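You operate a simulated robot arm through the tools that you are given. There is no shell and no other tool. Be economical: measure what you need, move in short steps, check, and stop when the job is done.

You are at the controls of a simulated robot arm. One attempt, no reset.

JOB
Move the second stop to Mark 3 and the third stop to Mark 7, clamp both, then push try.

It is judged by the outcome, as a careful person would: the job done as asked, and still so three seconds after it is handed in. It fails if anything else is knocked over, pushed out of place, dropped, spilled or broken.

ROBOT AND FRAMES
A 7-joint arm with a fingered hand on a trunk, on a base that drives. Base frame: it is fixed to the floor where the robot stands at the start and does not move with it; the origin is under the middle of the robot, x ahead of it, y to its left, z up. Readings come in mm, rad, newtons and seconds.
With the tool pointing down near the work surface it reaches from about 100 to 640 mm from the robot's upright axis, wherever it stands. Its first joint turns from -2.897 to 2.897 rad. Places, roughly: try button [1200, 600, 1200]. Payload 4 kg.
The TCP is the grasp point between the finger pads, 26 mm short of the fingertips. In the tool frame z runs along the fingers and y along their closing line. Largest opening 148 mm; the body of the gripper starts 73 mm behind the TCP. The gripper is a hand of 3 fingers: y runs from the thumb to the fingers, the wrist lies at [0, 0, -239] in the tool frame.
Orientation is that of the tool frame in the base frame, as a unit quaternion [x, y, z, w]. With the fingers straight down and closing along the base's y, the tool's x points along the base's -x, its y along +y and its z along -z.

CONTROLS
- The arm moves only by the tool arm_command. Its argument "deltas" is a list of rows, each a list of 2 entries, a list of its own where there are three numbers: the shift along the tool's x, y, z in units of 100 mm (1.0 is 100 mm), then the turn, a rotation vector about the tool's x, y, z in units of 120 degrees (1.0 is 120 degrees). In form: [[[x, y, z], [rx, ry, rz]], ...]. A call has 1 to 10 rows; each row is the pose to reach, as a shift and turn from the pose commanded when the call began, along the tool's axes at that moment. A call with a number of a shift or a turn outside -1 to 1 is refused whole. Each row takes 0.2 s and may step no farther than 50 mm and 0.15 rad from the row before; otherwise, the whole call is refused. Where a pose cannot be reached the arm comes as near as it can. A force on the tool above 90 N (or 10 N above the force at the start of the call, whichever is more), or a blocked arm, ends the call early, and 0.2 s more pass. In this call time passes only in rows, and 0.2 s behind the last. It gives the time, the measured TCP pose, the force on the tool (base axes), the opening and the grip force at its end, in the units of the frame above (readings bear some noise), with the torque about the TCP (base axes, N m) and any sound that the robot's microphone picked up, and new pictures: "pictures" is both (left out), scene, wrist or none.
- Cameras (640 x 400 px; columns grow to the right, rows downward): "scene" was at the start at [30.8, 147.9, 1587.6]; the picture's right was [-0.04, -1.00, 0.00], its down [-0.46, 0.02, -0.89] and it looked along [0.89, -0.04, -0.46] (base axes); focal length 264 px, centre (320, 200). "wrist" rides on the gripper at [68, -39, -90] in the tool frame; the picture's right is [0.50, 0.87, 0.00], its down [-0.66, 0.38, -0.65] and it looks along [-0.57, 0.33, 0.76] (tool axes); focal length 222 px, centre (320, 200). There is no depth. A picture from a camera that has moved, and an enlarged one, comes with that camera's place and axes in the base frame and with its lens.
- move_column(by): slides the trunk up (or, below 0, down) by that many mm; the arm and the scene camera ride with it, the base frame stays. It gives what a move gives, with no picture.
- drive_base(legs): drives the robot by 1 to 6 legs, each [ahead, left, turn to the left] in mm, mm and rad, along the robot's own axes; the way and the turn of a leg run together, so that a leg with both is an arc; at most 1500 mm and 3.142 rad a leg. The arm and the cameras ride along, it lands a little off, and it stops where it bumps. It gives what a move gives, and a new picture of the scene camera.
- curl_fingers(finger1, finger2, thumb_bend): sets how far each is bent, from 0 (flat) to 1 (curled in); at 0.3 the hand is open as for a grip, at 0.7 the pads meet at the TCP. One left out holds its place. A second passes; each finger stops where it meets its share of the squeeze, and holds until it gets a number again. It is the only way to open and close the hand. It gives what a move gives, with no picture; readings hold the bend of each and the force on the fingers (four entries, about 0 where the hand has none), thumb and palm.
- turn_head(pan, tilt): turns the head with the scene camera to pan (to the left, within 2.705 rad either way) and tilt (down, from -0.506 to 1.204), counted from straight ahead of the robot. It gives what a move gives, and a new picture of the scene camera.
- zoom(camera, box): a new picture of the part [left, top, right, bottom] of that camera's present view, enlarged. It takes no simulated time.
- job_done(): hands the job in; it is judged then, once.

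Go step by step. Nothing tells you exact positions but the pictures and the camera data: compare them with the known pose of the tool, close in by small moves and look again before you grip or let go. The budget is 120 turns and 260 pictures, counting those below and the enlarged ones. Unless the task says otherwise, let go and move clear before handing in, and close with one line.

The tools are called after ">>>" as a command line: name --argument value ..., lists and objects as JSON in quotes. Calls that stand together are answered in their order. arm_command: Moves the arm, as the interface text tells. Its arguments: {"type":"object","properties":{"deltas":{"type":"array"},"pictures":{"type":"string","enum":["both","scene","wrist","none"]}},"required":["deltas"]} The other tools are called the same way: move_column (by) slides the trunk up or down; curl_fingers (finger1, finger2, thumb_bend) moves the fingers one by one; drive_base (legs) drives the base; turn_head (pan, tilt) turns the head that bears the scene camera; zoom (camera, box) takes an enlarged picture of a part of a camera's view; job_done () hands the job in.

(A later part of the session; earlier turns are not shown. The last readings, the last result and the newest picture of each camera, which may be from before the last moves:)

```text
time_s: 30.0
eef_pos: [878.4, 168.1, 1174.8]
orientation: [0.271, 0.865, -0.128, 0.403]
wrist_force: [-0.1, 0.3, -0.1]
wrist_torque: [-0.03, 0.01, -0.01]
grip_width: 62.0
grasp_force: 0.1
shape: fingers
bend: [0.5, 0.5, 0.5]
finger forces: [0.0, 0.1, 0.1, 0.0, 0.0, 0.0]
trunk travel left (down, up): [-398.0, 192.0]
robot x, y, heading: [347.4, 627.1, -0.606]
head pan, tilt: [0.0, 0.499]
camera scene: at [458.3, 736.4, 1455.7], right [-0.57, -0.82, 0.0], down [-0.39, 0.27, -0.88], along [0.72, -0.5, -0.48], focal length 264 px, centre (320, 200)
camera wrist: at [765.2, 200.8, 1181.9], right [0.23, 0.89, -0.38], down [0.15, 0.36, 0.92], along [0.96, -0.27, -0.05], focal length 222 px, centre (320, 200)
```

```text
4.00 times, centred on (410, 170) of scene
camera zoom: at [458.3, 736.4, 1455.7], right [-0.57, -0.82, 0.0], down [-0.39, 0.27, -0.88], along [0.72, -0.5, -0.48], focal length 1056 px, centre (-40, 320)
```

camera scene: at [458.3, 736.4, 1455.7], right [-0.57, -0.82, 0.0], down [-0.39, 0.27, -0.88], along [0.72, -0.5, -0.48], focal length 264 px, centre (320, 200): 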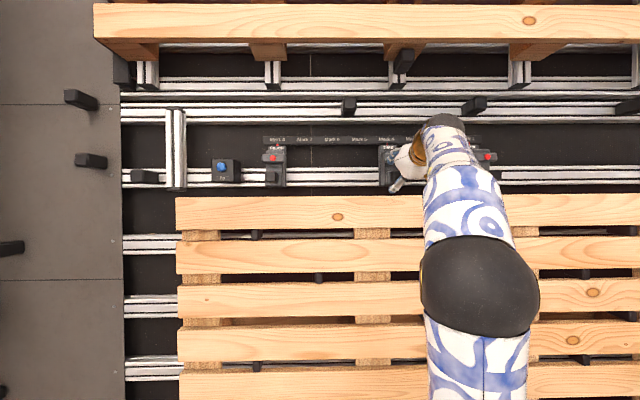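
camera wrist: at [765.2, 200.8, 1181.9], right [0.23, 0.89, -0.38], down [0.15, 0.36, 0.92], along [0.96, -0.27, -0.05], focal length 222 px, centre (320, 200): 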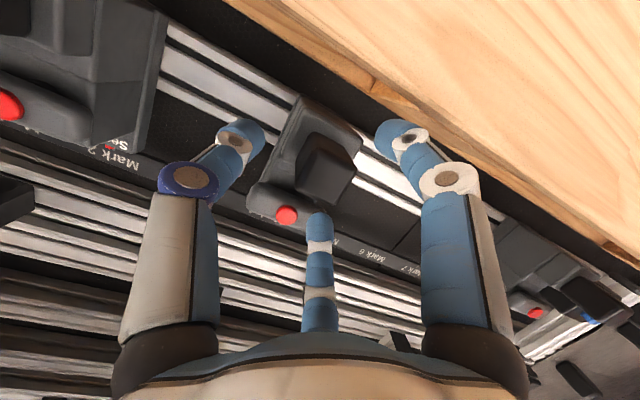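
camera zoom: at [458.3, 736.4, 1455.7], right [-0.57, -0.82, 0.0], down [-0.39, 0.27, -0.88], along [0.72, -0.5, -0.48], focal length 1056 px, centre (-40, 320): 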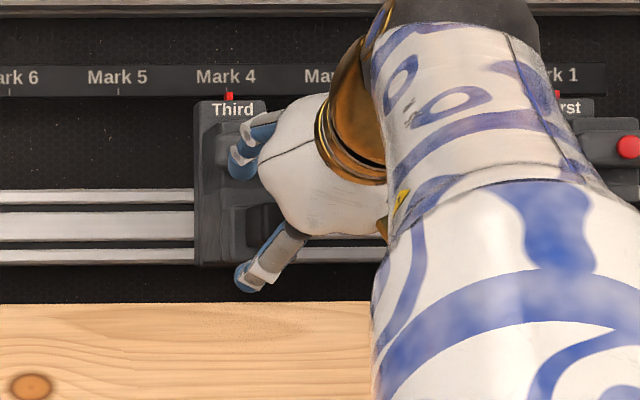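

The handle sits between the digits and needs to be slightly deeper. I'll advance 18 mm more and then close gently.

>>> arm_command --deltas '[[[0.02, 0, 0.09], [0, 0, 0]], [[0.03, 0, 0.18], [0, 0, 0]]]' --pictures "wrist"

>>> curl_fingers --finger1 0.62 --finger2 0.62 --thumb_bend 0.62

>>> arm_command --deltas '[[[0, 0, 0], [0, 0, 0]]]' --pictures "wrist"

>>> zoom --camera "scene" --box '[330, 120, 490, 220]'

```text
time_s: 30.6
eef_pos: [890.0, 161.4, 1160.9]
orientation: [0.27, 0.865, -0.126, 0.404]
wrist_force: [-0.3, 0.4, 0.2]
wrist_torque: [0.02, -0.05, 0.02]
grip_width: 62.1
grasp_force: 0.0
shape: fingers
bend: [0.5, 0.5, 0.5]
finger forces: [0.0, 0.1, 0.0, 0.1, 0.0, 0.1]
trunk travel left (down, up): [-398.0, 192.0]
robot x, y, heading: [350.5, 629.9, -0.611]
head pan, tilt: [0.0, 0.499]
camera wrist: at [775.4, 194.2, 1168.1], right [0.23, 0.89, -0.38], down [0.15, 0.36, 0.92], along [0.96, -0.27, -0.05], focal length 222 px, centre (320, 200)
```

wrist: 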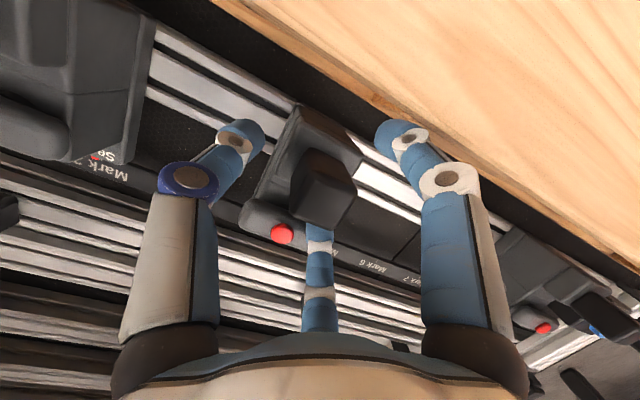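

```text
time_s: 31.6
eef_pos: [889.8, 162.5, 1161.4]
orientation: [0.27, 0.865, -0.126, 0.404]
wrist_force: [1.4, -0.2, 2.6]
wrist_torque: [-0.04, -0.08, 0.02]
grip_width: 23.8
grasp_force: 1.6
shape: fingers
bend: [0.62, 0.58, 0.62]
finger forces: [0.0, 3.3, 0.0, 0.0, 0.0, 0.1]
trunk travel left (down, up): [-398.0, 192.0]
robot x, y, heading: [350.2, 631.0, -0.608]
head pan, tilt: [0.0, 0.499]
```

```text
time_s: 32.0
eef_pos: [891.0, 163.2, 1161.1]
orientation: [0.27, 0.865, -0.126, 0.403]
wrist_force: [2.2, -0.4, 2.4]
wrist_torque: [-0.04, -0.13, 0.01]
grip_width: 24.1
grasp_force: 1.7
shape: fingers
bend: [0.62, 0.58, 0.62]
finger forces: [0.1, 3.5, 0.0, 0.0, 0.1, 0.1]
trunk travel left (down, up): [-398.0, 192.0]
robot x, y, heading: [344.8, 630.9, -0.608]
head pan, tilt: [0.0, 0.499]
camera wrist: at [775.4, 194.5, 1168.3], right [0.23, 0.89, -0.38], down [0.15, 0.36, 0.92], along [0.96, -0.27, -0.05], focal length 222 px, centre (320, 200)
```

wrist: 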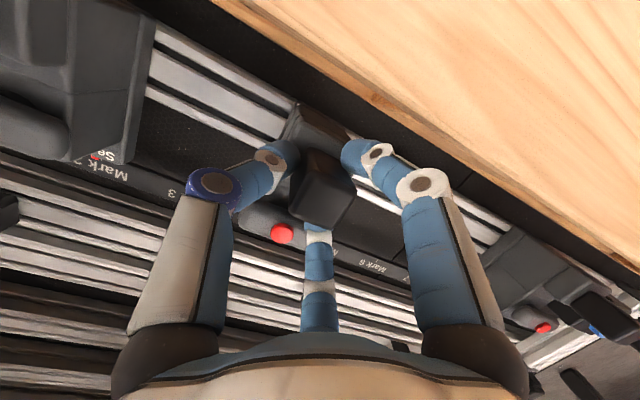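

```text
4.00 times, centred on (410, 170) of scene
camera zoom: at [458.4, 736.6, 1455.7], right [-0.57, -0.82, 0.0], down [-0.39, 0.27, -0.88], along [0.72, -0.5, -0.48], focal length 1056 px, centre (-40, 320)
```

zoom: 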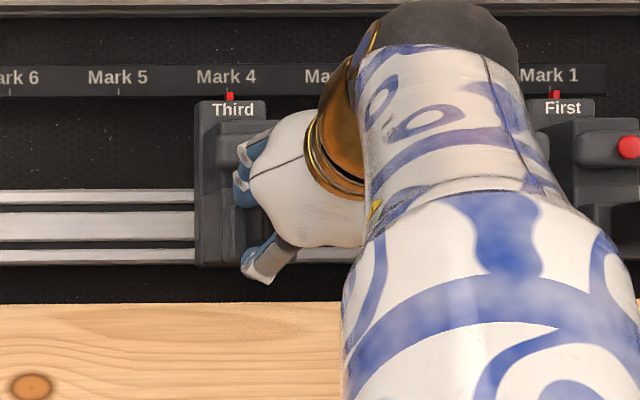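

The upper finger touches the handle's top and the thumb caps its right side. I'll try sliding left 40 mm.

>>> arm_command --deltas '[[[0, 0.1, 0], [0, 0, 0]], [[0, 0.2, 0], [0, 0, 0]], [[0, 0.3, 0], [0, 0, 0]], [[0, 0.4, 0], [0, 0, 0]]]'

>>> zoom --camera "scene" --box '[290, 120, 450, 220]'

```text
time_s: 33.0
eef_pos: [905.0, 187.9, 1161.8]
orientation: [0.274, 0.863, -0.129, 0.404]
wrist_force: [-17.1, -18.7, 7.5]
wrist_torque: [-0.47, 0.28, -0.4]
grip_width: 48.5
grasp_force: 12.4
shape: fingers
bend: [0.62, 0.62, 0.52]
finger forces: [0.1, 0.0, 0.0, 0.1, 25.7, 0.1]
trunk travel left (down, up): [-398.0, 192.0]
robot x, y, heading: [345.1, 630.3, -0.607]
head pan, tilt: [0.0, 0.499]
camera scene: at [454.8, 733.3, 1456.3], right [-0.57, -0.82, 0.0], down [-0.39, 0.28, -0.88], along [0.72, -0.5, -0.48], focal length 264 px, centre (320, 200)
camera wrist: at [791.6, 222.0, 1169.0], right [0.24, 0.89, -0.38], down [0.15, 0.36, 0.92], along [0.96, -0.28, -0.05], focal length 222 px, centre (320, 200)
```

scene: 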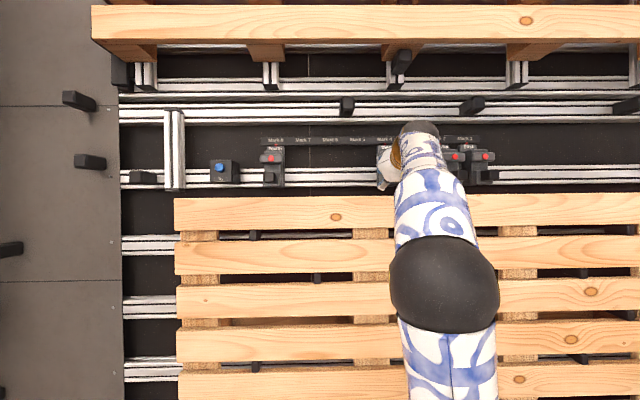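
wrist: 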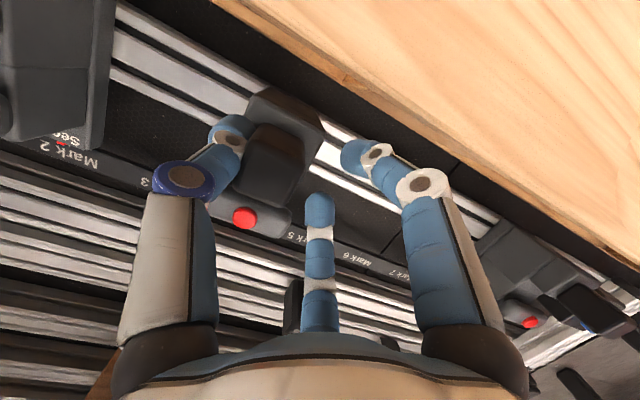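

```text
4.00 times, centred on (370, 170) of scene
camera zoom: at [454.8, 733.3, 1456.3], right [-0.57, -0.82, 0.0], down [-0.39, 0.28, -0.88], along [0.72, -0.5, -0.48], focal length 1056 px, centre (120, 320)
```

zoom: 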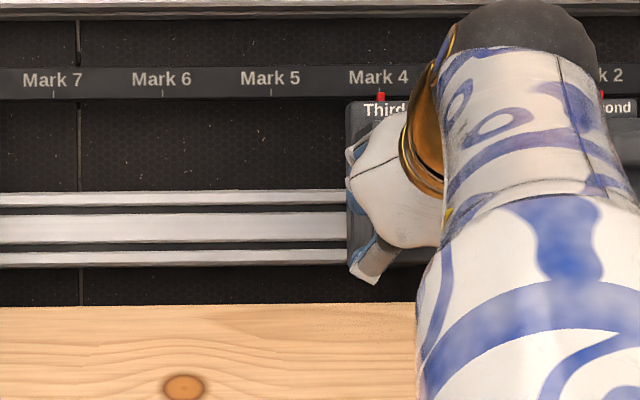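

The stop doesn't budge under about 25 N, so it's clamped. I'll back off and open the hand, then examine the lever bar and red knob closely.

>>> arm_command --deltas '[[[0, -0.1, 0], [0, 0, 0]], [[0, -0.2, 0], [0, 0, 0]], [[0, -0.37, 0], [0, 0, 0]]]' --pictures "none"

>>> curl_fingers --finger1 0.5 --finger2 0.5 --thumb_bend 0.5

>>> arm_command --deltas '[[[0, 0, -0.2], [0, 0, 0]], [[0, 0, -0.5], [0, 0, 0]], [[0, 0, -0.9], [0, 0, 0]]]'

>>> zoom --camera "wrist" --box '[230, 60, 390, 200]'

```text
time_s: 33.8
eef_pos: [893.4, 169.2, 1159.9]
orientation: [0.268, 0.866, -0.124, 0.404]
wrist_force: [-0.1, 0.2, 1.5]
wrist_torque: [-0.1, 0.02, 0.07]
grip_width: 28.0
grasp_force: 3.1
shape: fingers
bend: [0.62, 0.61, 0.6]
finger forces: [0.0, 3.1, 0.0, 0.1, 3.4, 0.0]
trunk travel left (down, up): [-398.0, 192.0]
robot x, y, heading: [347.9, 627.6, -0.604]
head pan, tilt: [0.0, 0.499]
```

```text
time_s: 34.8
eef_pos: [890.8, 166.4, 1160.4]
orientation: [0.271, 0.865, -0.126, 0.404]
wrist_force: [-1.0, 0.3, 0.4]
wrist_torque: [-0.02, -0.01, 0.01]
grip_width: 61.5
grasp_force: 0.1
shape: fingers
bend: [0.5, 0.5, 0.5]
finger forces: [0.0, 0.0, 0.0, 0.0, 0.1, 0.0]
trunk travel left (down, up): [-398.0, 192.0]
robot x, y, heading: [349.5, 627.2, -0.61]
head pan, tilt: [0.0, 0.499]
```

```text
time_s: 35.6
eef_pos: [834.2, 203.8, 1218.7]
orientation: [0.27, 0.865, -0.126, 0.403]
wrist_force: [-0.1, 0.5, -0.3]
wrist_torque: [-0.01, 0.04, 0.03]
grip_width: 61.8
grasp_force: 0.0
shape: fingers
bend: [0.5, 0.5, 0.5]
finger forces: [0.0, 0.0, 0.0, 0.0, 0.0, 0.1]
trunk travel left (down, up): [-398.0, 192.0]
robot x, y, heading: [350.5, 631.3, -0.606]
head pan, tilt: [0.0, 0.499]
camera scene: at [458.1, 736.5, 1455.7], right [-0.57, -0.82, 0.0], down [-0.39, 0.27, -0.88], along [0.72, -0.5, -0.48], focal length 264 px, centre (320, 200)
camera wrist: at [720.8, 237.0, 1224.7], right [0.23, 0.89, -0.38], down [0.15, 0.36, 0.92], along [0.96, -0.27, -0.05], focal length 222 px, centre (320, 200)
```

scene: 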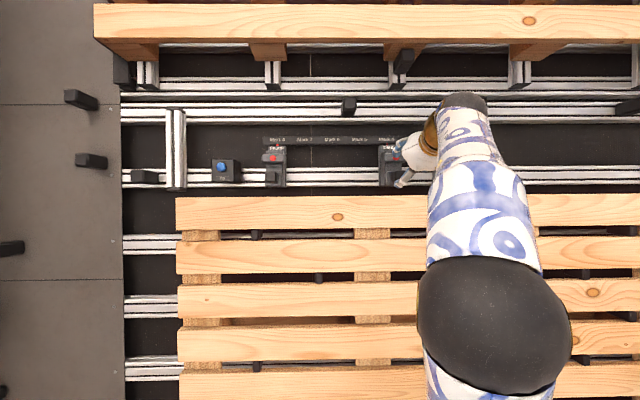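
wrist: 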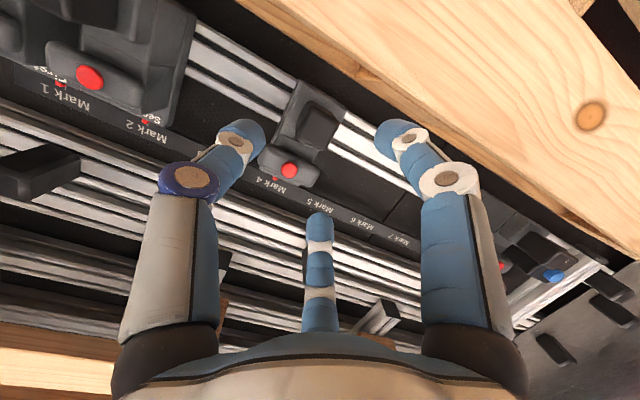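

```text
2.86 times, centred on (310, 130) of wrist
camera zoom: at [720.8, 237.0, 1224.7], right [0.23, 0.89, -0.38], down [0.15, 0.36, 0.92], along [0.96, -0.27, -0.05], focal length 635 px, centre (349, 400)
```

zoom: 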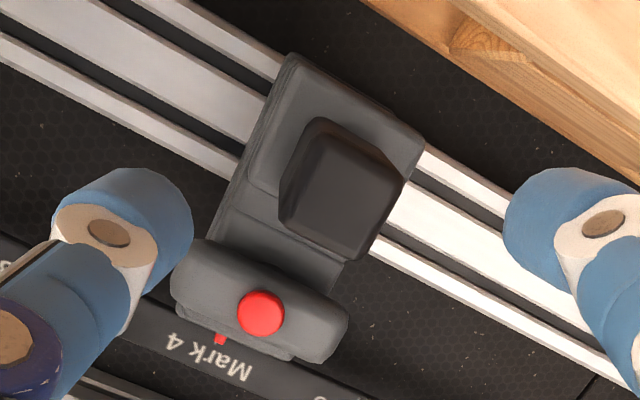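

I'll close the hand into a probe and bring the fingertips to just in front of the red knob.

>>> curl_fingers --finger1 0.7 --finger2 0.7 --thumb_bend 0.7

>>> arm_command --deltas '[[[-0.24, 0, 0.3], [0, 0, 0]], [[-0.4, 0, 0.52], [0, 0, 0]], [[-0.46, 0, 0.6], [0, 0, 0]]]'

>>> zoom --camera "wrist" --box '[240, 100, 400, 240]'

>>> zoom --camera "scene" --box '[350, 120, 450, 200]'

```text
time_s: 36.6
eef_pos: [835.7, 203.2, 1217.7]
orientation: [0.271, 0.864, -0.126, 0.404]
wrist_force: [-0.5, -0.2, 0.8]
wrist_torque: [0.01, -0.02, 0.0]
grip_width: 0.1
grasp_force: 0.0
shape: fingers
bend: [0.69, 0.69, 0.7]
finger forces: [0.1, 0.1, 0.1, 0.0, 0.0, 0.0]
trunk travel left (down, up): [-398.0, 192.0]
robot x, y, heading: [348.5, 630.0, -0.601]
head pan, tilt: [0.0, 0.499]
```

```text
time_s: 37.4
eef_pos: [897.2, 161.2, 1214.5]
orientation: [0.271, 0.865, -0.126, 0.403]
wrist_force: [0.2, 0.0, 0.2]
wrist_torque: [0.0, 0.04, 0.01]
grip_width: 0.3
grasp_force: 0.1
shape: fingers
bend: [0.69, 0.69, 0.7]
finger forces: [0.0, 0.0, 0.1, 0.0, 0.1, 0.0]
trunk travel left (down, up): [-398.0, 192.0]
robot x, y, heading: [348.7, 628.9, -0.609]
head pan, tilt: [0.0, 0.499]
camera scene: at [458.3, 736.3, 1455.7], right [-0.57, -0.82, 0.0], down [-0.39, 0.27, -0.88], along [0.72, -0.5, -0.48], focal length 264 px, centre (320, 200)
camera wrist: at [782.8, 192.9, 1221.2], right [0.23, 0.89, -0.38], down [0.15, 0.36, 0.92], along [0.96, -0.27, -0.05], focal length 222 px, centre (320, 200)
```

scene: 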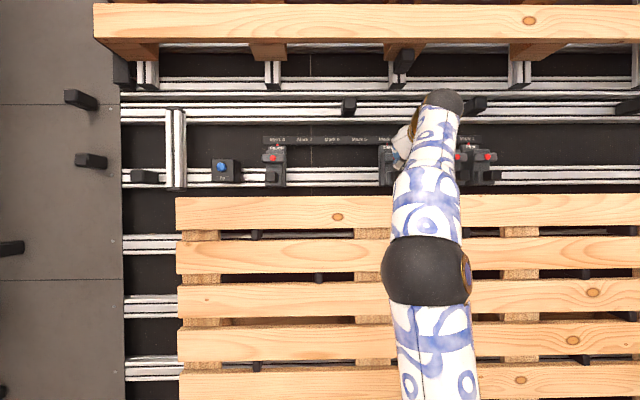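
wrist: 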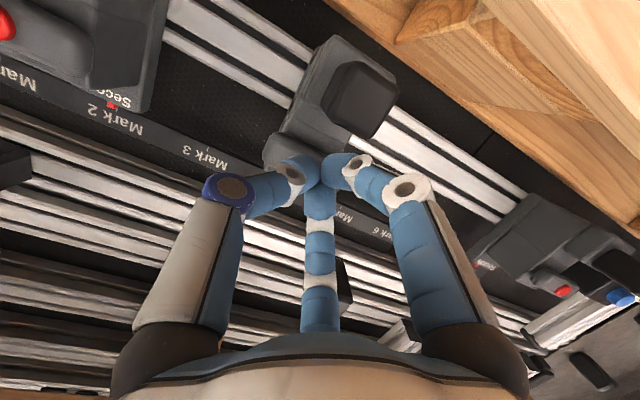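

```text
2.86 times, centred on (320, 170) of wrist
camera zoom: at [782.8, 192.9, 1221.2], right [0.23, 0.89, -0.38], down [0.15, 0.36, 0.92], along [0.96, -0.27, -0.05], focal length 635 px, centre (320, 286)
```

zoom: 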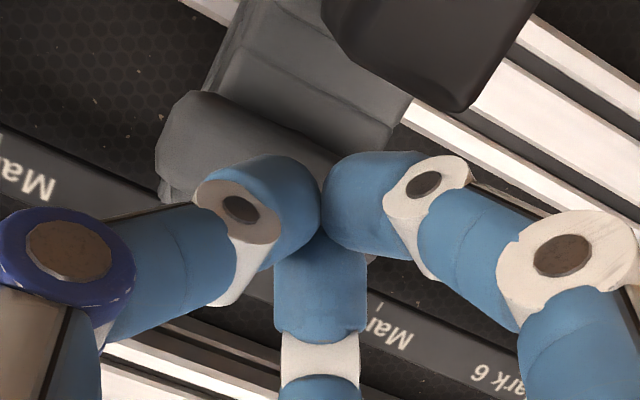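

```text
5.00 times, centred on (400, 160) of scene
camera zoom: at [458.3, 736.3, 1455.7], right [-0.57, -0.82, 0.0], down [-0.39, 0.27, -0.88], along [0.72, -0.5, -0.48], focal length 1320 px, centre (-80, 400)
```

zoom: 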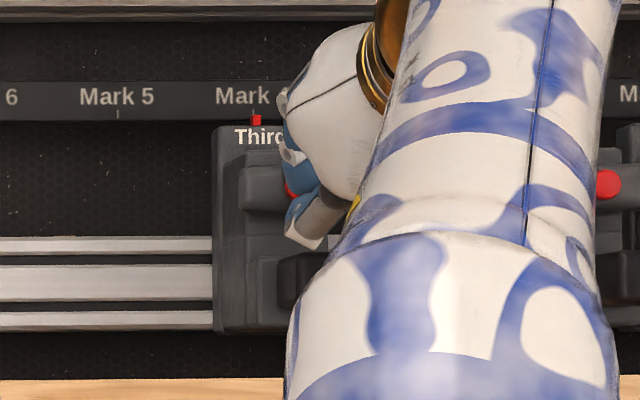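

The fingertips hide the red knob from the wrist camera, so they're aligned. I'll press forward in small steps.

>>> arm_command --deltas '[[[-0.04, 0, 0.046], [0, 0, 0]], [[-0.077, 0, 0.092], [0, 0, 0]], [[-0.116, 0, 0.138], [0, 0, 0]]]' --pictures "none"

>>> arm_command --deltas '[[[-0.03, 0, 0.04], [0, 0, 0]], [[-0.06, 0, 0.075], [0, 0, 0]]]'

>>> zoom --camera "wrist" --box '[240, 100, 400, 240]'

```text
time_s: 38.2
eef_pos: [911.7, 150.4, 1214.7]
orientation: [0.271, 0.865, -0.126, 0.403]
wrist_force: [1.2, -0.7, 0.5]
wrist_torque: [-0.01, -0.02, 0.0]
grip_width: 0.4
grasp_force: 0.0
shape: fingers
bend: [0.69, 0.69, 0.7]
finger forces: [0.0, 0.0, 0.0, 0.1, 0.0, 0.1]
trunk travel left (down, up): [-398.0, 192.0]
robot x, y, heading: [347.8, 628.4, -0.606]
head pan, tilt: [0.0, 0.499]
```

```text
time_s: 38.8
eef_pos: [919.5, 145.0, 1215.6]
orientation: [0.271, 0.865, -0.127, 0.403]
wrist_force: [0.4, 0.4, 0.2]
wrist_torque: [0.03, 0.02, -0.02]
grip_width: 0.4
grasp_force: 0.0
shape: fingers
bend: [0.69, 0.69, 0.7]
finger forces: [0.1, 0.1, 0.0, 0.0, 0.1, 0.1]
trunk travel left (down, up): [-398.0, 192.0]
robot x, y, heading: [348.5, 628.6, -0.605]
head pan, tilt: [0.0, 0.499]
camera scene: at [458.3, 736.4, 1455.7], right [-0.57, -0.82, 0.0], down [-0.39, 0.27, -0.88], along [0.72, -0.5, -0.48], focal length 264 px, centre (320, 200)
camera wrist: at [804.5, 177.0, 1221.8], right [0.23, 0.89, -0.38], down [0.15, 0.36, 0.92], along [0.96, -0.27, -0.05], focal length 222 px, centre (320, 200)
```

scene: 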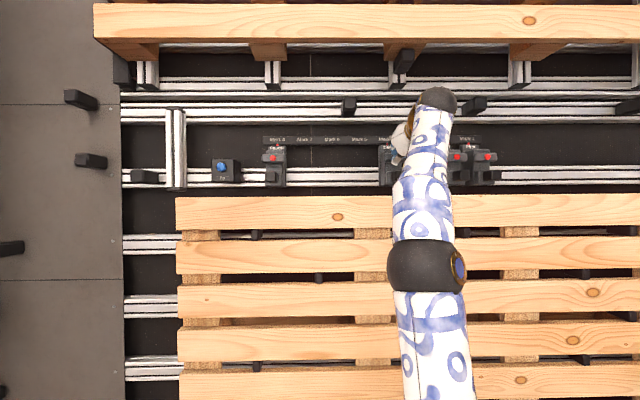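
wrist: 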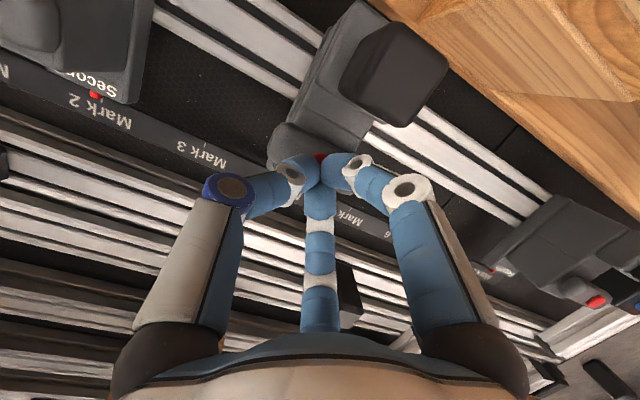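

```text
2.86 times, centred on (320, 170) of wrist
camera zoom: at [804.5, 177.0, 1221.8], right [0.23, 0.89, -0.38], down [0.15, 0.36, 0.92], along [0.96, -0.27, -0.05], focal length 635 px, centre (320, 286)
```

zoom: 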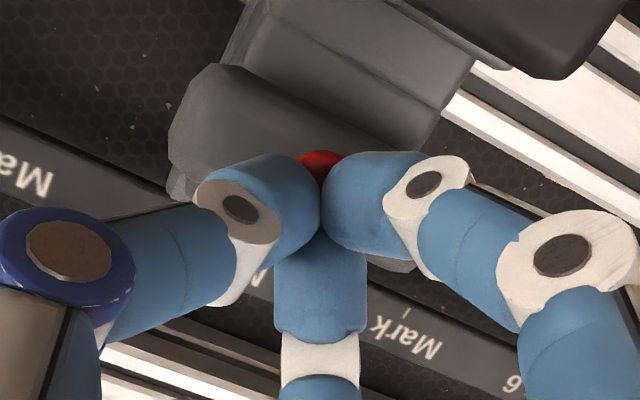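

The red knob sits just below and beyond the fingertips. I'll drop 12 mm and press on.

>>> arm_command --deltas '[[[0.092, 0, 0.077], [0, 0, 0]], [[0.041, 0, 0.138], [0, 0, 0]], [[0.01, 0, 0.175], [0, 0, 0]]]' --pictures "wrist"

>>> arm_command --deltas '[[[-0.026, 0, 0.031], [0, 0, 0]], [[-0.052, 0, 0.062], [0, 0, 0]]]' --pictures "wrist"

```text
time_s: 39.6
eef_pos: [921.3, 142.5, 1210.1]
orientation: [0.271, 0.863, -0.128, 0.406]
wrist_force: [-37.8, 24.7, 12.1]
wrist_torque: [0.37, 0.45, -0.01]
grip_width: 1.4
grasp_force: 26.8
shape: fingers
bend: [0.66, 0.71, 0.71]
finger forces: [19.3, 11.0, 0.0, 0.0, 23.3, 0.0]
trunk travel left (down, up): [-398.0, 192.0]
robot x, y, heading: [342.7, 633.4, -0.603]
head pan, tilt: [0.0, 0.499]
camera wrist: at [807.8, 174.4, 1215.9], right [0.23, 0.89, -0.39], down [0.15, 0.36, 0.92], along [0.96, -0.27, -0.05], focal length 222 px, centre (320, 200)
```

wrist: 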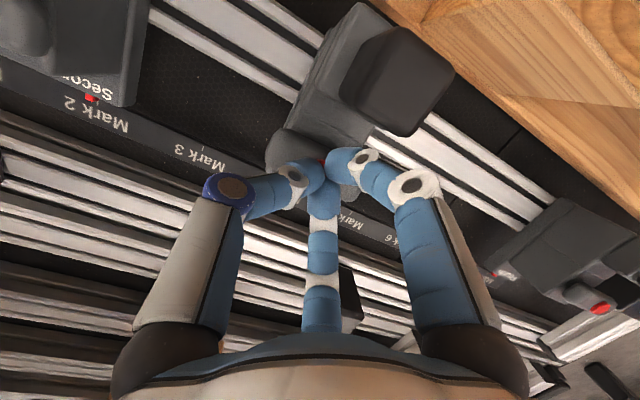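

```text
time_s: 40.2
eef_pos: [924.8, 140.8, 1213.3]
orientation: [0.271, 0.862, -0.129, 0.408]
wrist_force: [-59.7, 42.3, 20.5]
wrist_torque: [0.75, 0.85, 0.08]
grip_width: 4.6
grasp_force: 43.1
shape: fingers
bend: [0.72, 0.72, 0.72]
finger forces: [37.5, 14.3, 0.0, 0.0, 34.8, 0.2]
trunk travel left (down, up): [-398.0, 192.0]
robot x, y, heading: [344.3, 632.2, -0.605]
head pan, tilt: [0.0, 0.499]
camera wrist: at [810.3, 173.3, 1218.6], right [0.23, 0.89, -0.39], down [0.14, 0.36, 0.92], along [0.96, -0.27, -0.04], focal length 222 px, centre (320, 200)
```

wrist: 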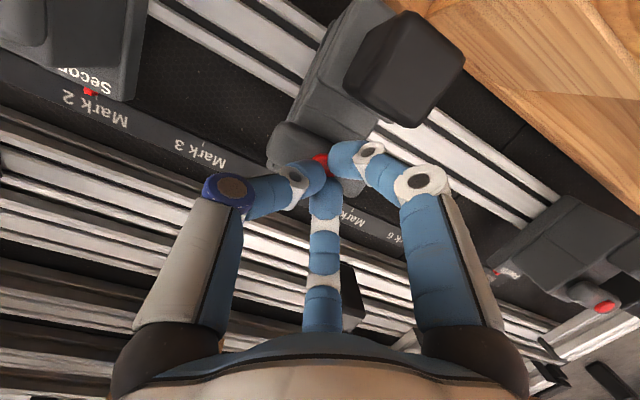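

Pressing with about 75 N moved nothing and made no click, so the red knob isn't a simple push button. I'll back off and get a side view of the stop to understand the lever.

>>> arm_command --deltas '[[[-0.05, 0, -0.25], [0, 0, 0]], [[-0.05, -0.2, -0.6], [0, 0, 0]], [[-0.05, -0.6, -0.7], [0, 0, 0]], [[-0.05, -0.95, -0.7], [0, 0, 0]]]' --pictures "none"

>>> arm_command --deltas '[[[0.2, 0, 0.2], [0, -0.07, 0]], [[0.3, 0, 0.3], [0, -0.14, 0]], [[0.3, 0, 0.3], [0, -0.21, 0]]]'

>>> zoom --camera "wrist" --box '[200, 0, 440, 170]'

```text
time_s: 41.2
eef_pos: [837.1, 86.2, 1247.0]
orientation: [0.27, 0.865, -0.126, 0.403]
wrist_force: [0.6, -0.1, 0.1]
wrist_torque: [-0.01, 0.0, -0.04]
grip_width: 0.1
grasp_force: 0.0
shape: fingers
bend: [0.69, 0.7, 0.7]
finger forces: [0.0, 0.1, 0.0, 0.0, 0.0, 0.1]
out of reach, approached as far as the arm can: row 4
trunk travel left (down, up): [-398.0, 192.0]
robot x, y, heading: [350.9, 628.1, -0.608]
head pan, tilt: [0.0, 0.499]
```

```text
time_s: 42.0
eef_pos: [840.4, 84.9, 1204.7]
orientation: [0.238, 0.755, -0.184, 0.583]
wrist_force: [-0.2, 0.4, -0.6]
wrist_torque: [0.02, -0.04, -0.01]
grip_width: 0.0
grasp_force: 0.0
shape: fingers
bend: [0.69, 0.7, 0.7]
finger forces: [0.1, 0.0, 0.0, 0.0, 0.0, 0.0]
trunk travel left (down, up): [-398.0, 192.0]
robot x, y, heading: [347.4, 628.9, -0.607]
head pan, tilt: [0.0, 0.499]
camera scene: at [458.2, 736.4, 1455.7], right [-0.57, -0.82, 0.0], down [-0.39, 0.27, -0.88], along [0.72, -0.5, -0.48], focal length 264 px, centre (320, 200)
camera wrist: at [733.3, 112.0, 1163.0], right [0.39, 0.78, -0.48], down [-0.17, 0.58, 0.8], along [0.91, -0.23, 0.36], focal length 222 px, centre (320, 200)
```

scene: 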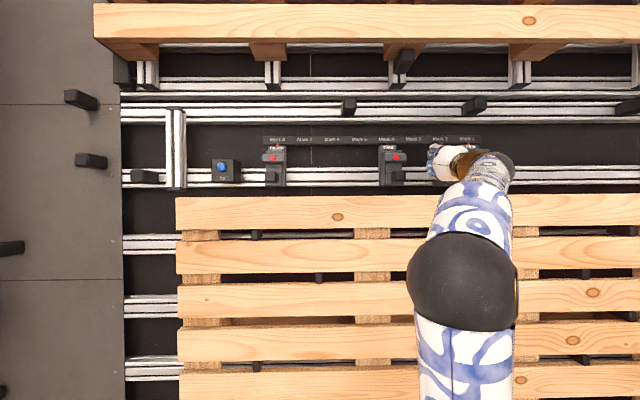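
wrist: 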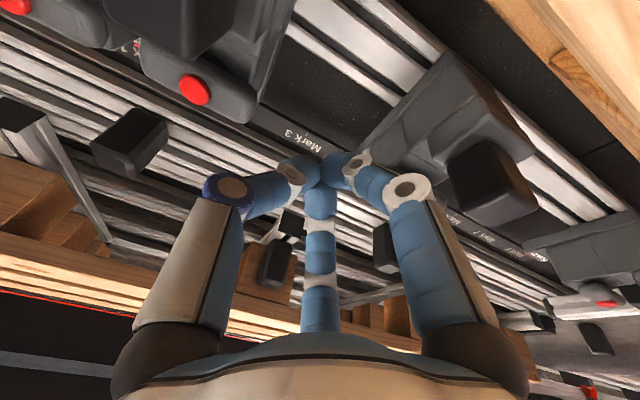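

```text
2.35 times, centred on (320, 85) of wrist
camera zoom: at [733.3, 112.0, 1163.0], right [0.39, 0.78, -0.48], down [-0.17, 0.58, 0.8], along [0.91, -0.23, 0.36], focal length 523 px, centre (320, 471)
```

zoom: 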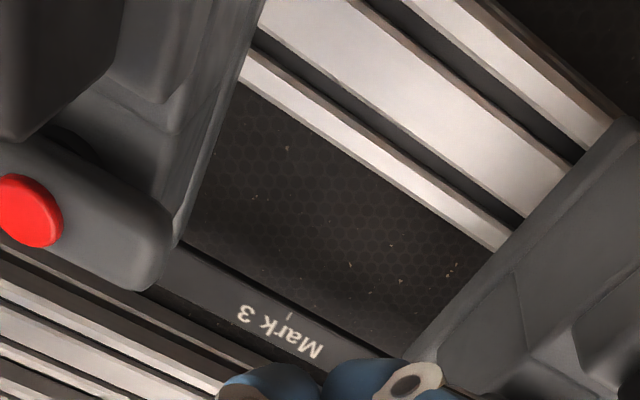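

There's a round dark stem between the bar and the body, so the bar looks like a T-handle. I'll zoom in on it.

>>> zoom --camera "wrist" --box '[120, 0, 300, 130]'

>>> zoom --camera "wrist" --box '[400, 60, 600, 240]'

>>> zoom --camera "scene" --box '[370, 135, 430, 195]'

```text
3.08 times, centred on (210, 65) of wrist
camera zoom: at [733.3, 112.0, 1163.0], right [0.39, 0.78, -0.48], down [-0.17, 0.58, 0.8], along [0.91, -0.23, 0.36], focal length 684 px, centre (658, 615)
```

zoom: 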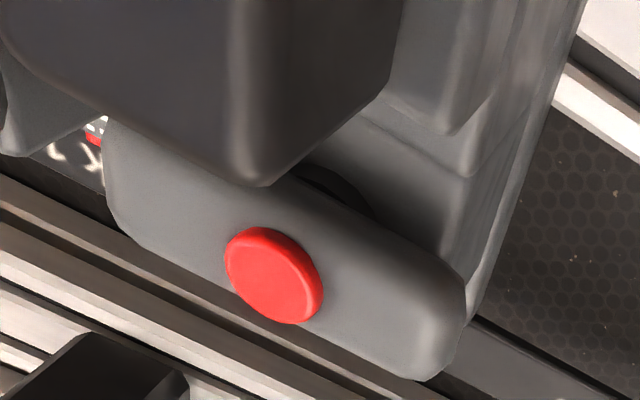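

```text
2.22 times, centred on (500, 150) of wrist
camera zoom: at [733.3, 112.0, 1163.0], right [0.39, 0.78, -0.48], down [-0.17, 0.58, 0.8], along [0.91, -0.23, 0.36], focal length 494 px, centre (-80, 311)
```

zoom: 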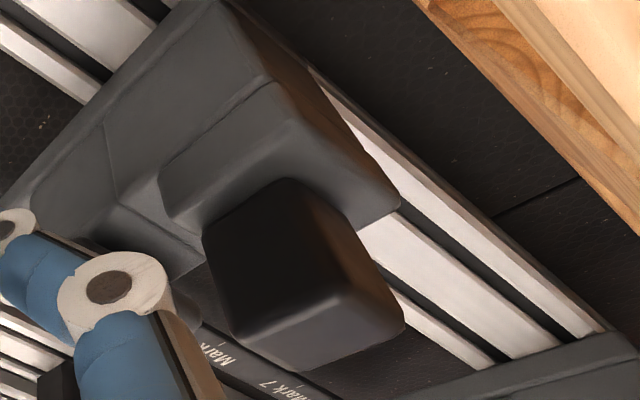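

```text
6.67 times, centred on (400, 165) of scene
camera zoom: at [458.2, 736.4, 1455.7], right [-0.57, -0.82, 0.0], down [-0.39, 0.27, -0.88], along [0.72, -0.5, -0.48], focal length 1760 px, centre (-213, 433)
```

zoom: 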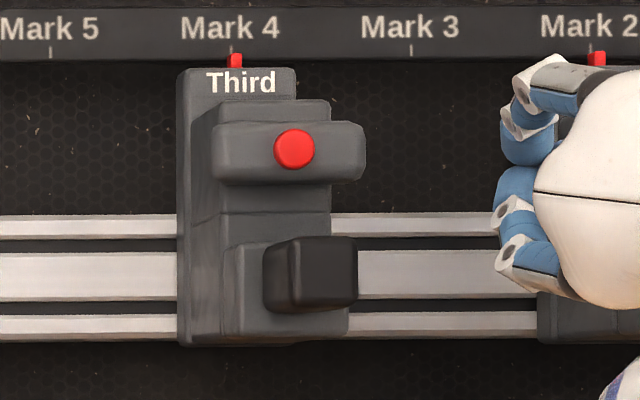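

The bar is a wing handle on a round stem with the red cap at its centre, so it's presumably turned to clamp or release. I'll bring the fingertips above the left wing of the third stop and press down, turning it counter-clockwise.

>>> arm_command --deltas '[[[-0.4, 0.0, 0.0], [0, 0.06, 0]], [[-0.57, 0.2, 0.1], [0, 0.12, 0]], [[-0.57, 0.4, 0.2], [0, 0.18, 0]], [[-0.57, 0.6, 0.21], [0, 0.24, 0]], [[-0.57, 0.9, 0.21], [0, 0.294, 0]]]' --pictures "none"

>>> arm_command --deltas '[[[0, 0.29, 0], [0, 0, 0]]]'

>>> zoom --camera "wrist" --box '[220, 60, 420, 220]'

>>> zoom --camera "scene" --box '[350, 120, 450, 200]'

```text
time_s: 43.2
eef_pos: [891.2, 148.6, 1215.8]
orientation: [0.278, 0.886, -0.112, 0.355]
wrist_force: [0.2, 0.3, 0.1]
wrist_torque: [-0.05, 0.0, -0.01]
grip_width: 0.3
grasp_force: 0.1
shape: fingers
bend: [0.69, 0.7, 0.7]
finger forces: [0.0, 0.0, 0.0, 0.1, 0.1, 0.1]
out of reach, approached as far as the arm can: row 3, 4, 5
trunk travel left (down, up): [-398.0, 192.0]
robot x, y, heading: [347.4, 628.4, -0.611]
head pan, tilt: [0.0, 0.499]
```

```text
time_s: 43.6
eef_pos: [909.0, 172.4, 1215.0]
orientation: [0.278, 0.885, -0.112, 0.356]
wrist_force: [-1.1, -0.6, -0.6]
wrist_torque: [0.0, 0.0, 0.04]
grip_width: 0.2
grasp_force: 0.1
shape: fingers
bend: [0.69, 0.7, 0.7]
finger forces: [0.1, 0.0, 0.1, 0.0, 0.1, 0.1]
trunk travel left (down, up): [-398.0, 192.0]
robot x, y, heading: [351.8, 627.5, -0.609]
head pan, tilt: [0.0, 0.499]
camera scene: at [458.3, 736.4, 1455.8], right [-0.57, -0.82, 0.0], down [-0.39, 0.27, -0.88], along [0.72, -0.5, -0.48], focal length 264 px, centre (320, 200)
camera wrist: at [795.4, 203.9, 1234.1], right [0.2, 0.92, -0.35], down [0.23, 0.3, 0.93], along [0.95, -0.26, -0.15], focal length 222 px, centre (320, 200)
```

scene: 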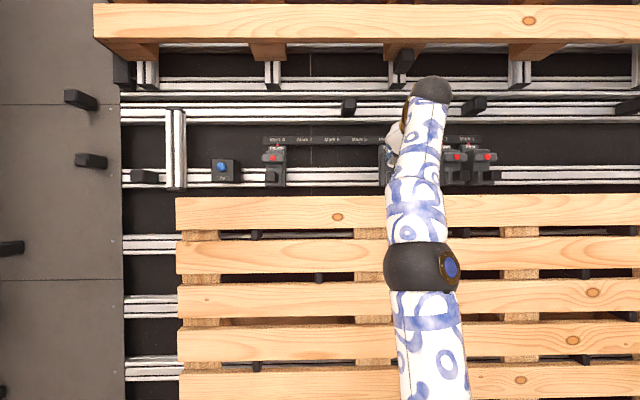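
wrist: 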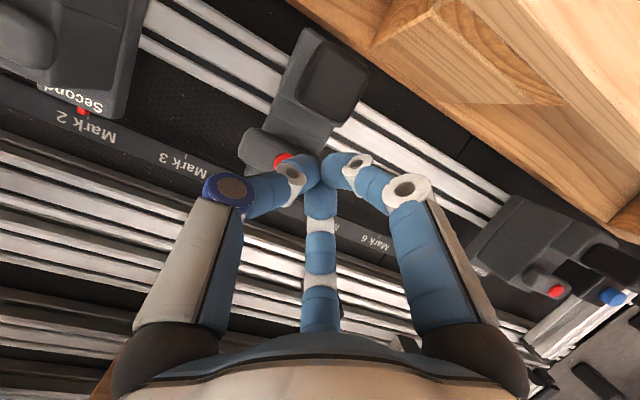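

```text
2.50 times, centred on (320, 140) of wrist
camera zoom: at [795.4, 203.9, 1234.1], right [0.2, 0.92, -0.35], down [0.23, 0.3, 0.93], along [0.95, -0.26, -0.15], focal length 555 px, centre (320, 350)
```

zoom: 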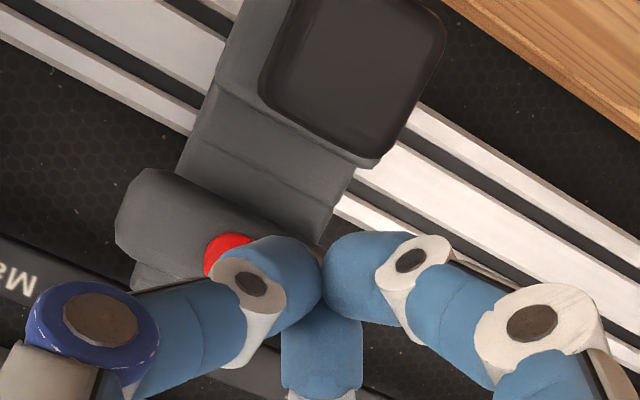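

```text
5.00 times, centred on (400, 160) of scene
camera zoom: at [458.3, 736.4, 1455.8], right [-0.57, -0.82, 0.0], down [-0.39, 0.27, -0.88], along [0.72, -0.5, -0.48], focal length 1320 px, centre (-80, 400)
```

zoom: 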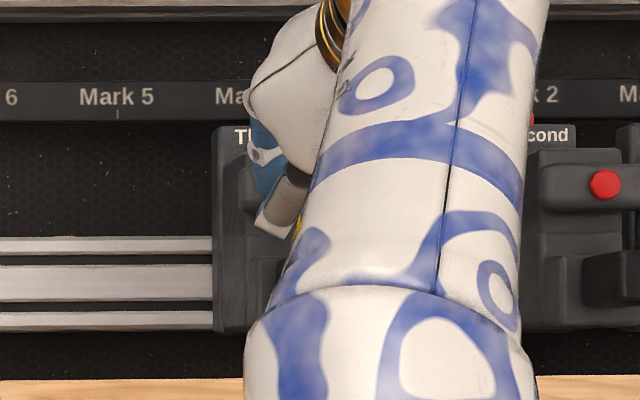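

The wing's left end is behind the fingertips. The arm is at its upward limit here, so I'll raise the trunk 45 mm, then move in over the wing.

>>> move_column --by 45

>>> arm_command --deltas '[[[-0.13, 0.1, 0.12], [0, 0, 0]], [[-0.25, 0.1, 0.24], [0, 0, 0]]]'

>>> zoom --camera "wrist" --box '[220, 60, 420, 220]'

>>> zoom --camera "scene" --box '[350, 120, 450, 200]'

```text
time_s: 44.5
eef_pos: [909.5, 172.6, 1259.6]
orientation: [0.278, 0.885, -0.112, 0.356]
wrist_force: [-0.4, 0.6, 0.8]
wrist_torque: [0.01, -0.02, 0.03]
grip_width: 0.1
grasp_force: 0.1
shape: fingers
bend: [0.69, 0.7, 0.7]
finger forces: [0.1, 0.0, 0.1, 0.0, 0.1, 0.0]
trunk travel left (down, up): [-443.0, 147.0]
robot x, y, heading: [347.4, 628.2, -0.609]
head pan, tilt: [0.0, 0.499]
```

```text
time_s: 45.1
eef_pos: [924.1, 173.6, 1254.5]
orientation: [0.278, 0.886, -0.111, 0.355]
wrist_force: [0.6, 0.0, 0.0]
wrist_torque: [0.01, -0.01, -0.01]
grip_width: 0.3
grasp_force: 0.1
shape: fingers
bend: [0.69, 0.7, 0.7]
finger forces: [0.0, 0.0, 0.0, 0.0, 0.1, 0.0]
out of reach, approached as far as the arm can: row 1, 2
trunk travel left (down, up): [-443.0, 147.0]
robot x, y, heading: [345.3, 631.3, -0.604]
head pan, tilt: [0.0, 0.499]
camera scene: at [458.5, 736.1, 1500.7], right [-0.57, -0.82, 0.0], down [-0.39, 0.27, -0.88], along [0.72, -0.5, -0.48], focal length 264 px, centre (320, 200)
camera wrist: at [810.7, 204.3, 1273.0], right [0.2, 0.92, -0.35], down [0.23, 0.3, 0.93], along [0.95, -0.26, -0.15], focal length 222 px, centre (320, 200)
```

scene: 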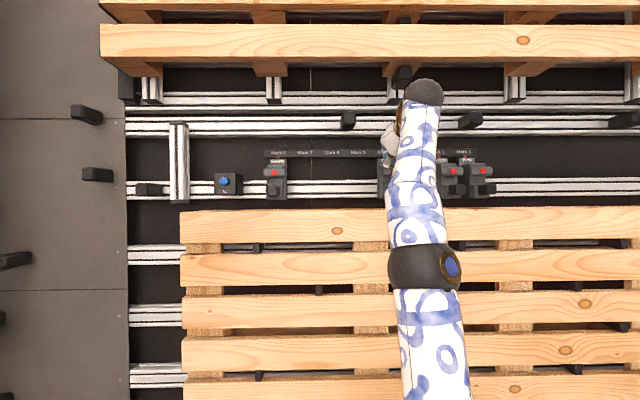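
wrist: 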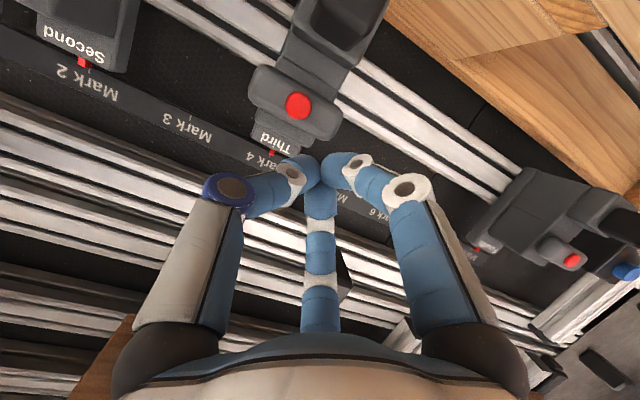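

```text
2.50 times, centred on (320, 140) of wrist
camera zoom: at [810.7, 204.3, 1273.0], right [0.2, 0.92, -0.35], down [0.23, 0.3, 0.93], along [0.95, -0.26, -0.15], focal length 555 px, centre (320, 350)
```

zoom: 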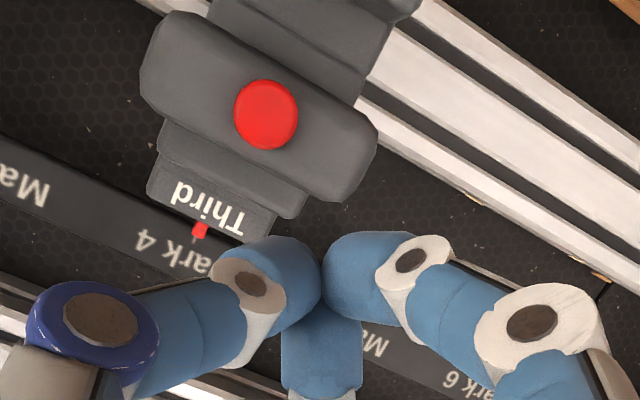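

```text
5.00 times, centred on (400, 160) of scene
camera zoom: at [458.5, 736.1, 1500.7], right [-0.57, -0.82, 0.0], down [-0.39, 0.27, -0.88], along [0.72, -0.5, -0.48], focal length 1320 px, centre (-80, 400)
```

zoom: 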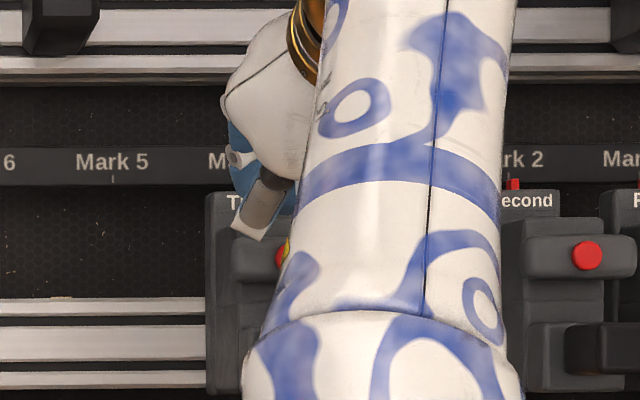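

Now I have a clear view of the wing (left end at L≈675, z≈1192). The arm is over-extended, so I'll raise the trunk for reach and lower the hand correspondingly.

>>> move_column --by 50

>>> arm_command --deltas '[[[0.17, 0, 0.18], [0, 0, 0]], [[0.35, 0, 0.36], [0, 0, 0]]]' --pictures "none"

>>> move_column --by 50

>>> arm_command --deltas '[[[0.17, 0, 0.18], [0, 0, 0]], [[0.35, 0, 0.36], [0, 0, 0]]]' --pictures "both"

```text
time_s: 46.0
eef_pos: [923.9, 173.8, 1304.4]
orientation: [0.277, 0.885, -0.111, 0.357]
wrist_force: [-0.7, 1.1, -0.6]
wrist_torque: [-0.01, -0.01, 0.03]
grip_width: 0.5
grasp_force: 0.0
shape: fingers
bend: [0.69, 0.7, 0.7]
finger forces: [0.1, 0.0, 0.0, 0.1, 0.1, 0.0]
trunk travel left (down, up): [-493.0, 97.0]
robot x, y, heading: [344.0, 627.9, -0.605]
head pan, tilt: [0.0, 0.499]
```

```text
time_s: 46.6
eef_pos: [923.7, 173.8, 1253.8]
orientation: [0.277, 0.885, -0.111, 0.356]
wrist_force: [0.2, 0.2, 0.0]
wrist_torque: [0.01, -0.01, -0.02]
grip_width: 0.2
grasp_force: 0.0
shape: fingers
bend: [0.69, 0.7, 0.7]
finger forces: [0.0, 0.0, 0.0, 0.0, 0.0, 0.0]
trunk travel left (down, up): [-493.0, 97.0]
robot x, y, heading: [350.6, 629.4, -0.61]
head pan, tilt: [0.0, 0.499]
```

```text
time_s: 47.5
eef_pos: [923.3, 173.5, 1303.8]
orientation: [0.278, 0.885, -0.112, 0.355]
wrist_force: [0.0, -0.1, 0.3]
wrist_torque: [0.01, -0.01, -0.01]
grip_width: 0.4
grasp_force: 0.1
shape: fingers
bend: [0.69, 0.7, 0.7]
finger forces: [0.0, 0.0, 0.0, 0.0, 0.0, 0.0]
trunk travel left (down, up): [-543.0, 47.0]
robot x, y, heading: [349.2, 630.4, -0.603]
head pan, tilt: [0.0, 0.499]
```

```text
time_s: 48.1
eef_pos: [925.1, 173.9, 1253.7]
orientation: [0.276, 0.885, -0.111, 0.357]
wrist_force: [0.4, -0.1, -0.2]
wrist_torque: [-0.01, 0.0, 0.01]
grip_width: 0.1
grasp_force: 0.0
shape: fingers
bend: [0.69, 0.7, 0.7]
finger forces: [0.0, 0.1, 0.0, 0.0, 0.0, 0.0]
trunk travel left (down, up): [-543.0, 47.0]
robot x, y, heading: [346.8, 629.9, -0.606]
head pan, tilt: [0.0, 0.499]
camera scene: at [458.5, 736.5, 1600.7], right [-0.57, -0.82, 0.0], down [-0.39, 0.27, -0.88], along [0.72, -0.5, -0.48], focal length 264 px, centre (320, 200)
camera wrist: at [811.9, 205.3, 1272.3], right [0.2, 0.92, -0.35], down [0.23, 0.3, 0.93], along [0.95, -0.26, -0.15], focal length 222 px, centre (320, 200)
```

scene: 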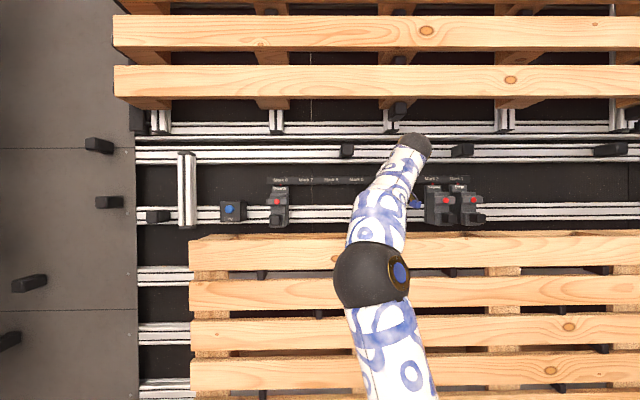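
wrist: 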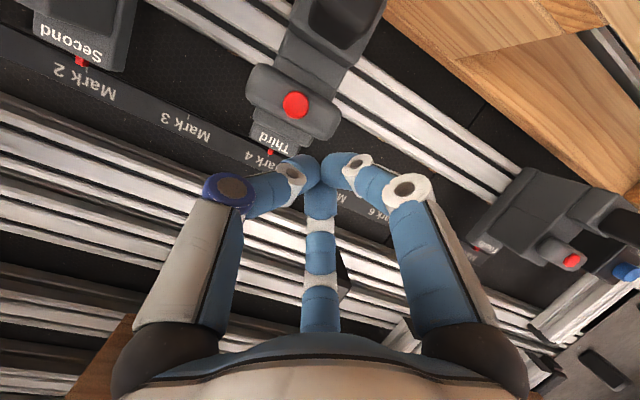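

I'll move forward 24 mm so the fingertips sit over the left wing, then press down step by step.

>>> arm_command --deltas '[[[-0.17, 0, 0.167], [0, 0, 0]], [[-0.1, 0, 0.239], [0, 0, 0]], [[-0.03, 0, 0.311], [0, 0, 0]]]' --pictures "wrist"

>>> arm_command --deltas '[[[0.07, 0, 0.072], [0, 0, 0]], [[0.139, 0, 0.144], [0, 0, 0]]]' --pictures "wrist"

```text
time_s: 48.9
eef_pos: [944.2, 160.4, 1232.2]
orientation: [0.277, 0.885, -0.112, 0.356]
wrist_force: [0.0, 0.1, -0.5]
wrist_torque: [0.0, 0.04, 0.04]
grip_width: 0.4
grasp_force: 0.1
shape: fingers
bend: [0.69, 0.7, 0.7]
finger forces: [0.1, 0.0, 0.1, 0.1, 0.0, 0.0]
trunk travel left (down, up): [-543.0, 47.0]
robot x, y, heading: [349.6, 629.3, -0.607]
head pan, tilt: [0.0, 0.499]
camera wrist: at [831.3, 192.1, 1250.9], right [0.2, 0.92, -0.35], down [0.23, 0.3, 0.93], along [0.95, -0.26, -0.15], focal length 222 px, centre (320, 200)
```

wrist: 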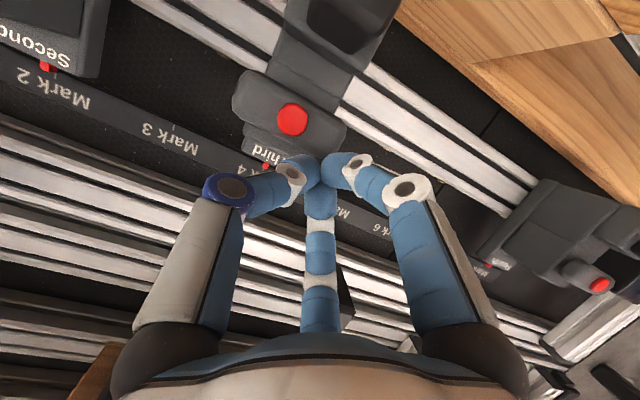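

```text
time_s: 49.5
eef_pos: [940.8, 162.6, 1214.4]
orientation: [0.277, 0.885, -0.112, 0.358]
wrist_force: [-12.0, 8.8, 13.9]
wrist_torque: [-0.05, 0.03, 0.0]
grip_width: 0.0
grasp_force: 12.5
shape: fingers
bend: [0.69, 0.69, 0.72]
finger forces: [6.5, 0.0, 0.0, 0.0, 18.7, 0.0]
trunk travel left (down, up): [-543.0, 47.0]
robot x, y, heading: [341.0, 633.1, -0.61]
head pan, tilt: [0.0, 0.499]
camera wrist: at [827.4, 194.1, 1234.0], right [0.2, 0.92, -0.35], down [0.23, 0.3, 0.93], along [0.95, -0.26, -0.15], focal length 222 px, centre (320, 200)
```

wrist: 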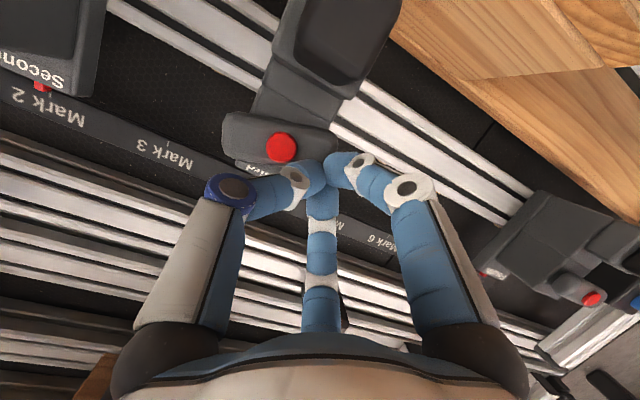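

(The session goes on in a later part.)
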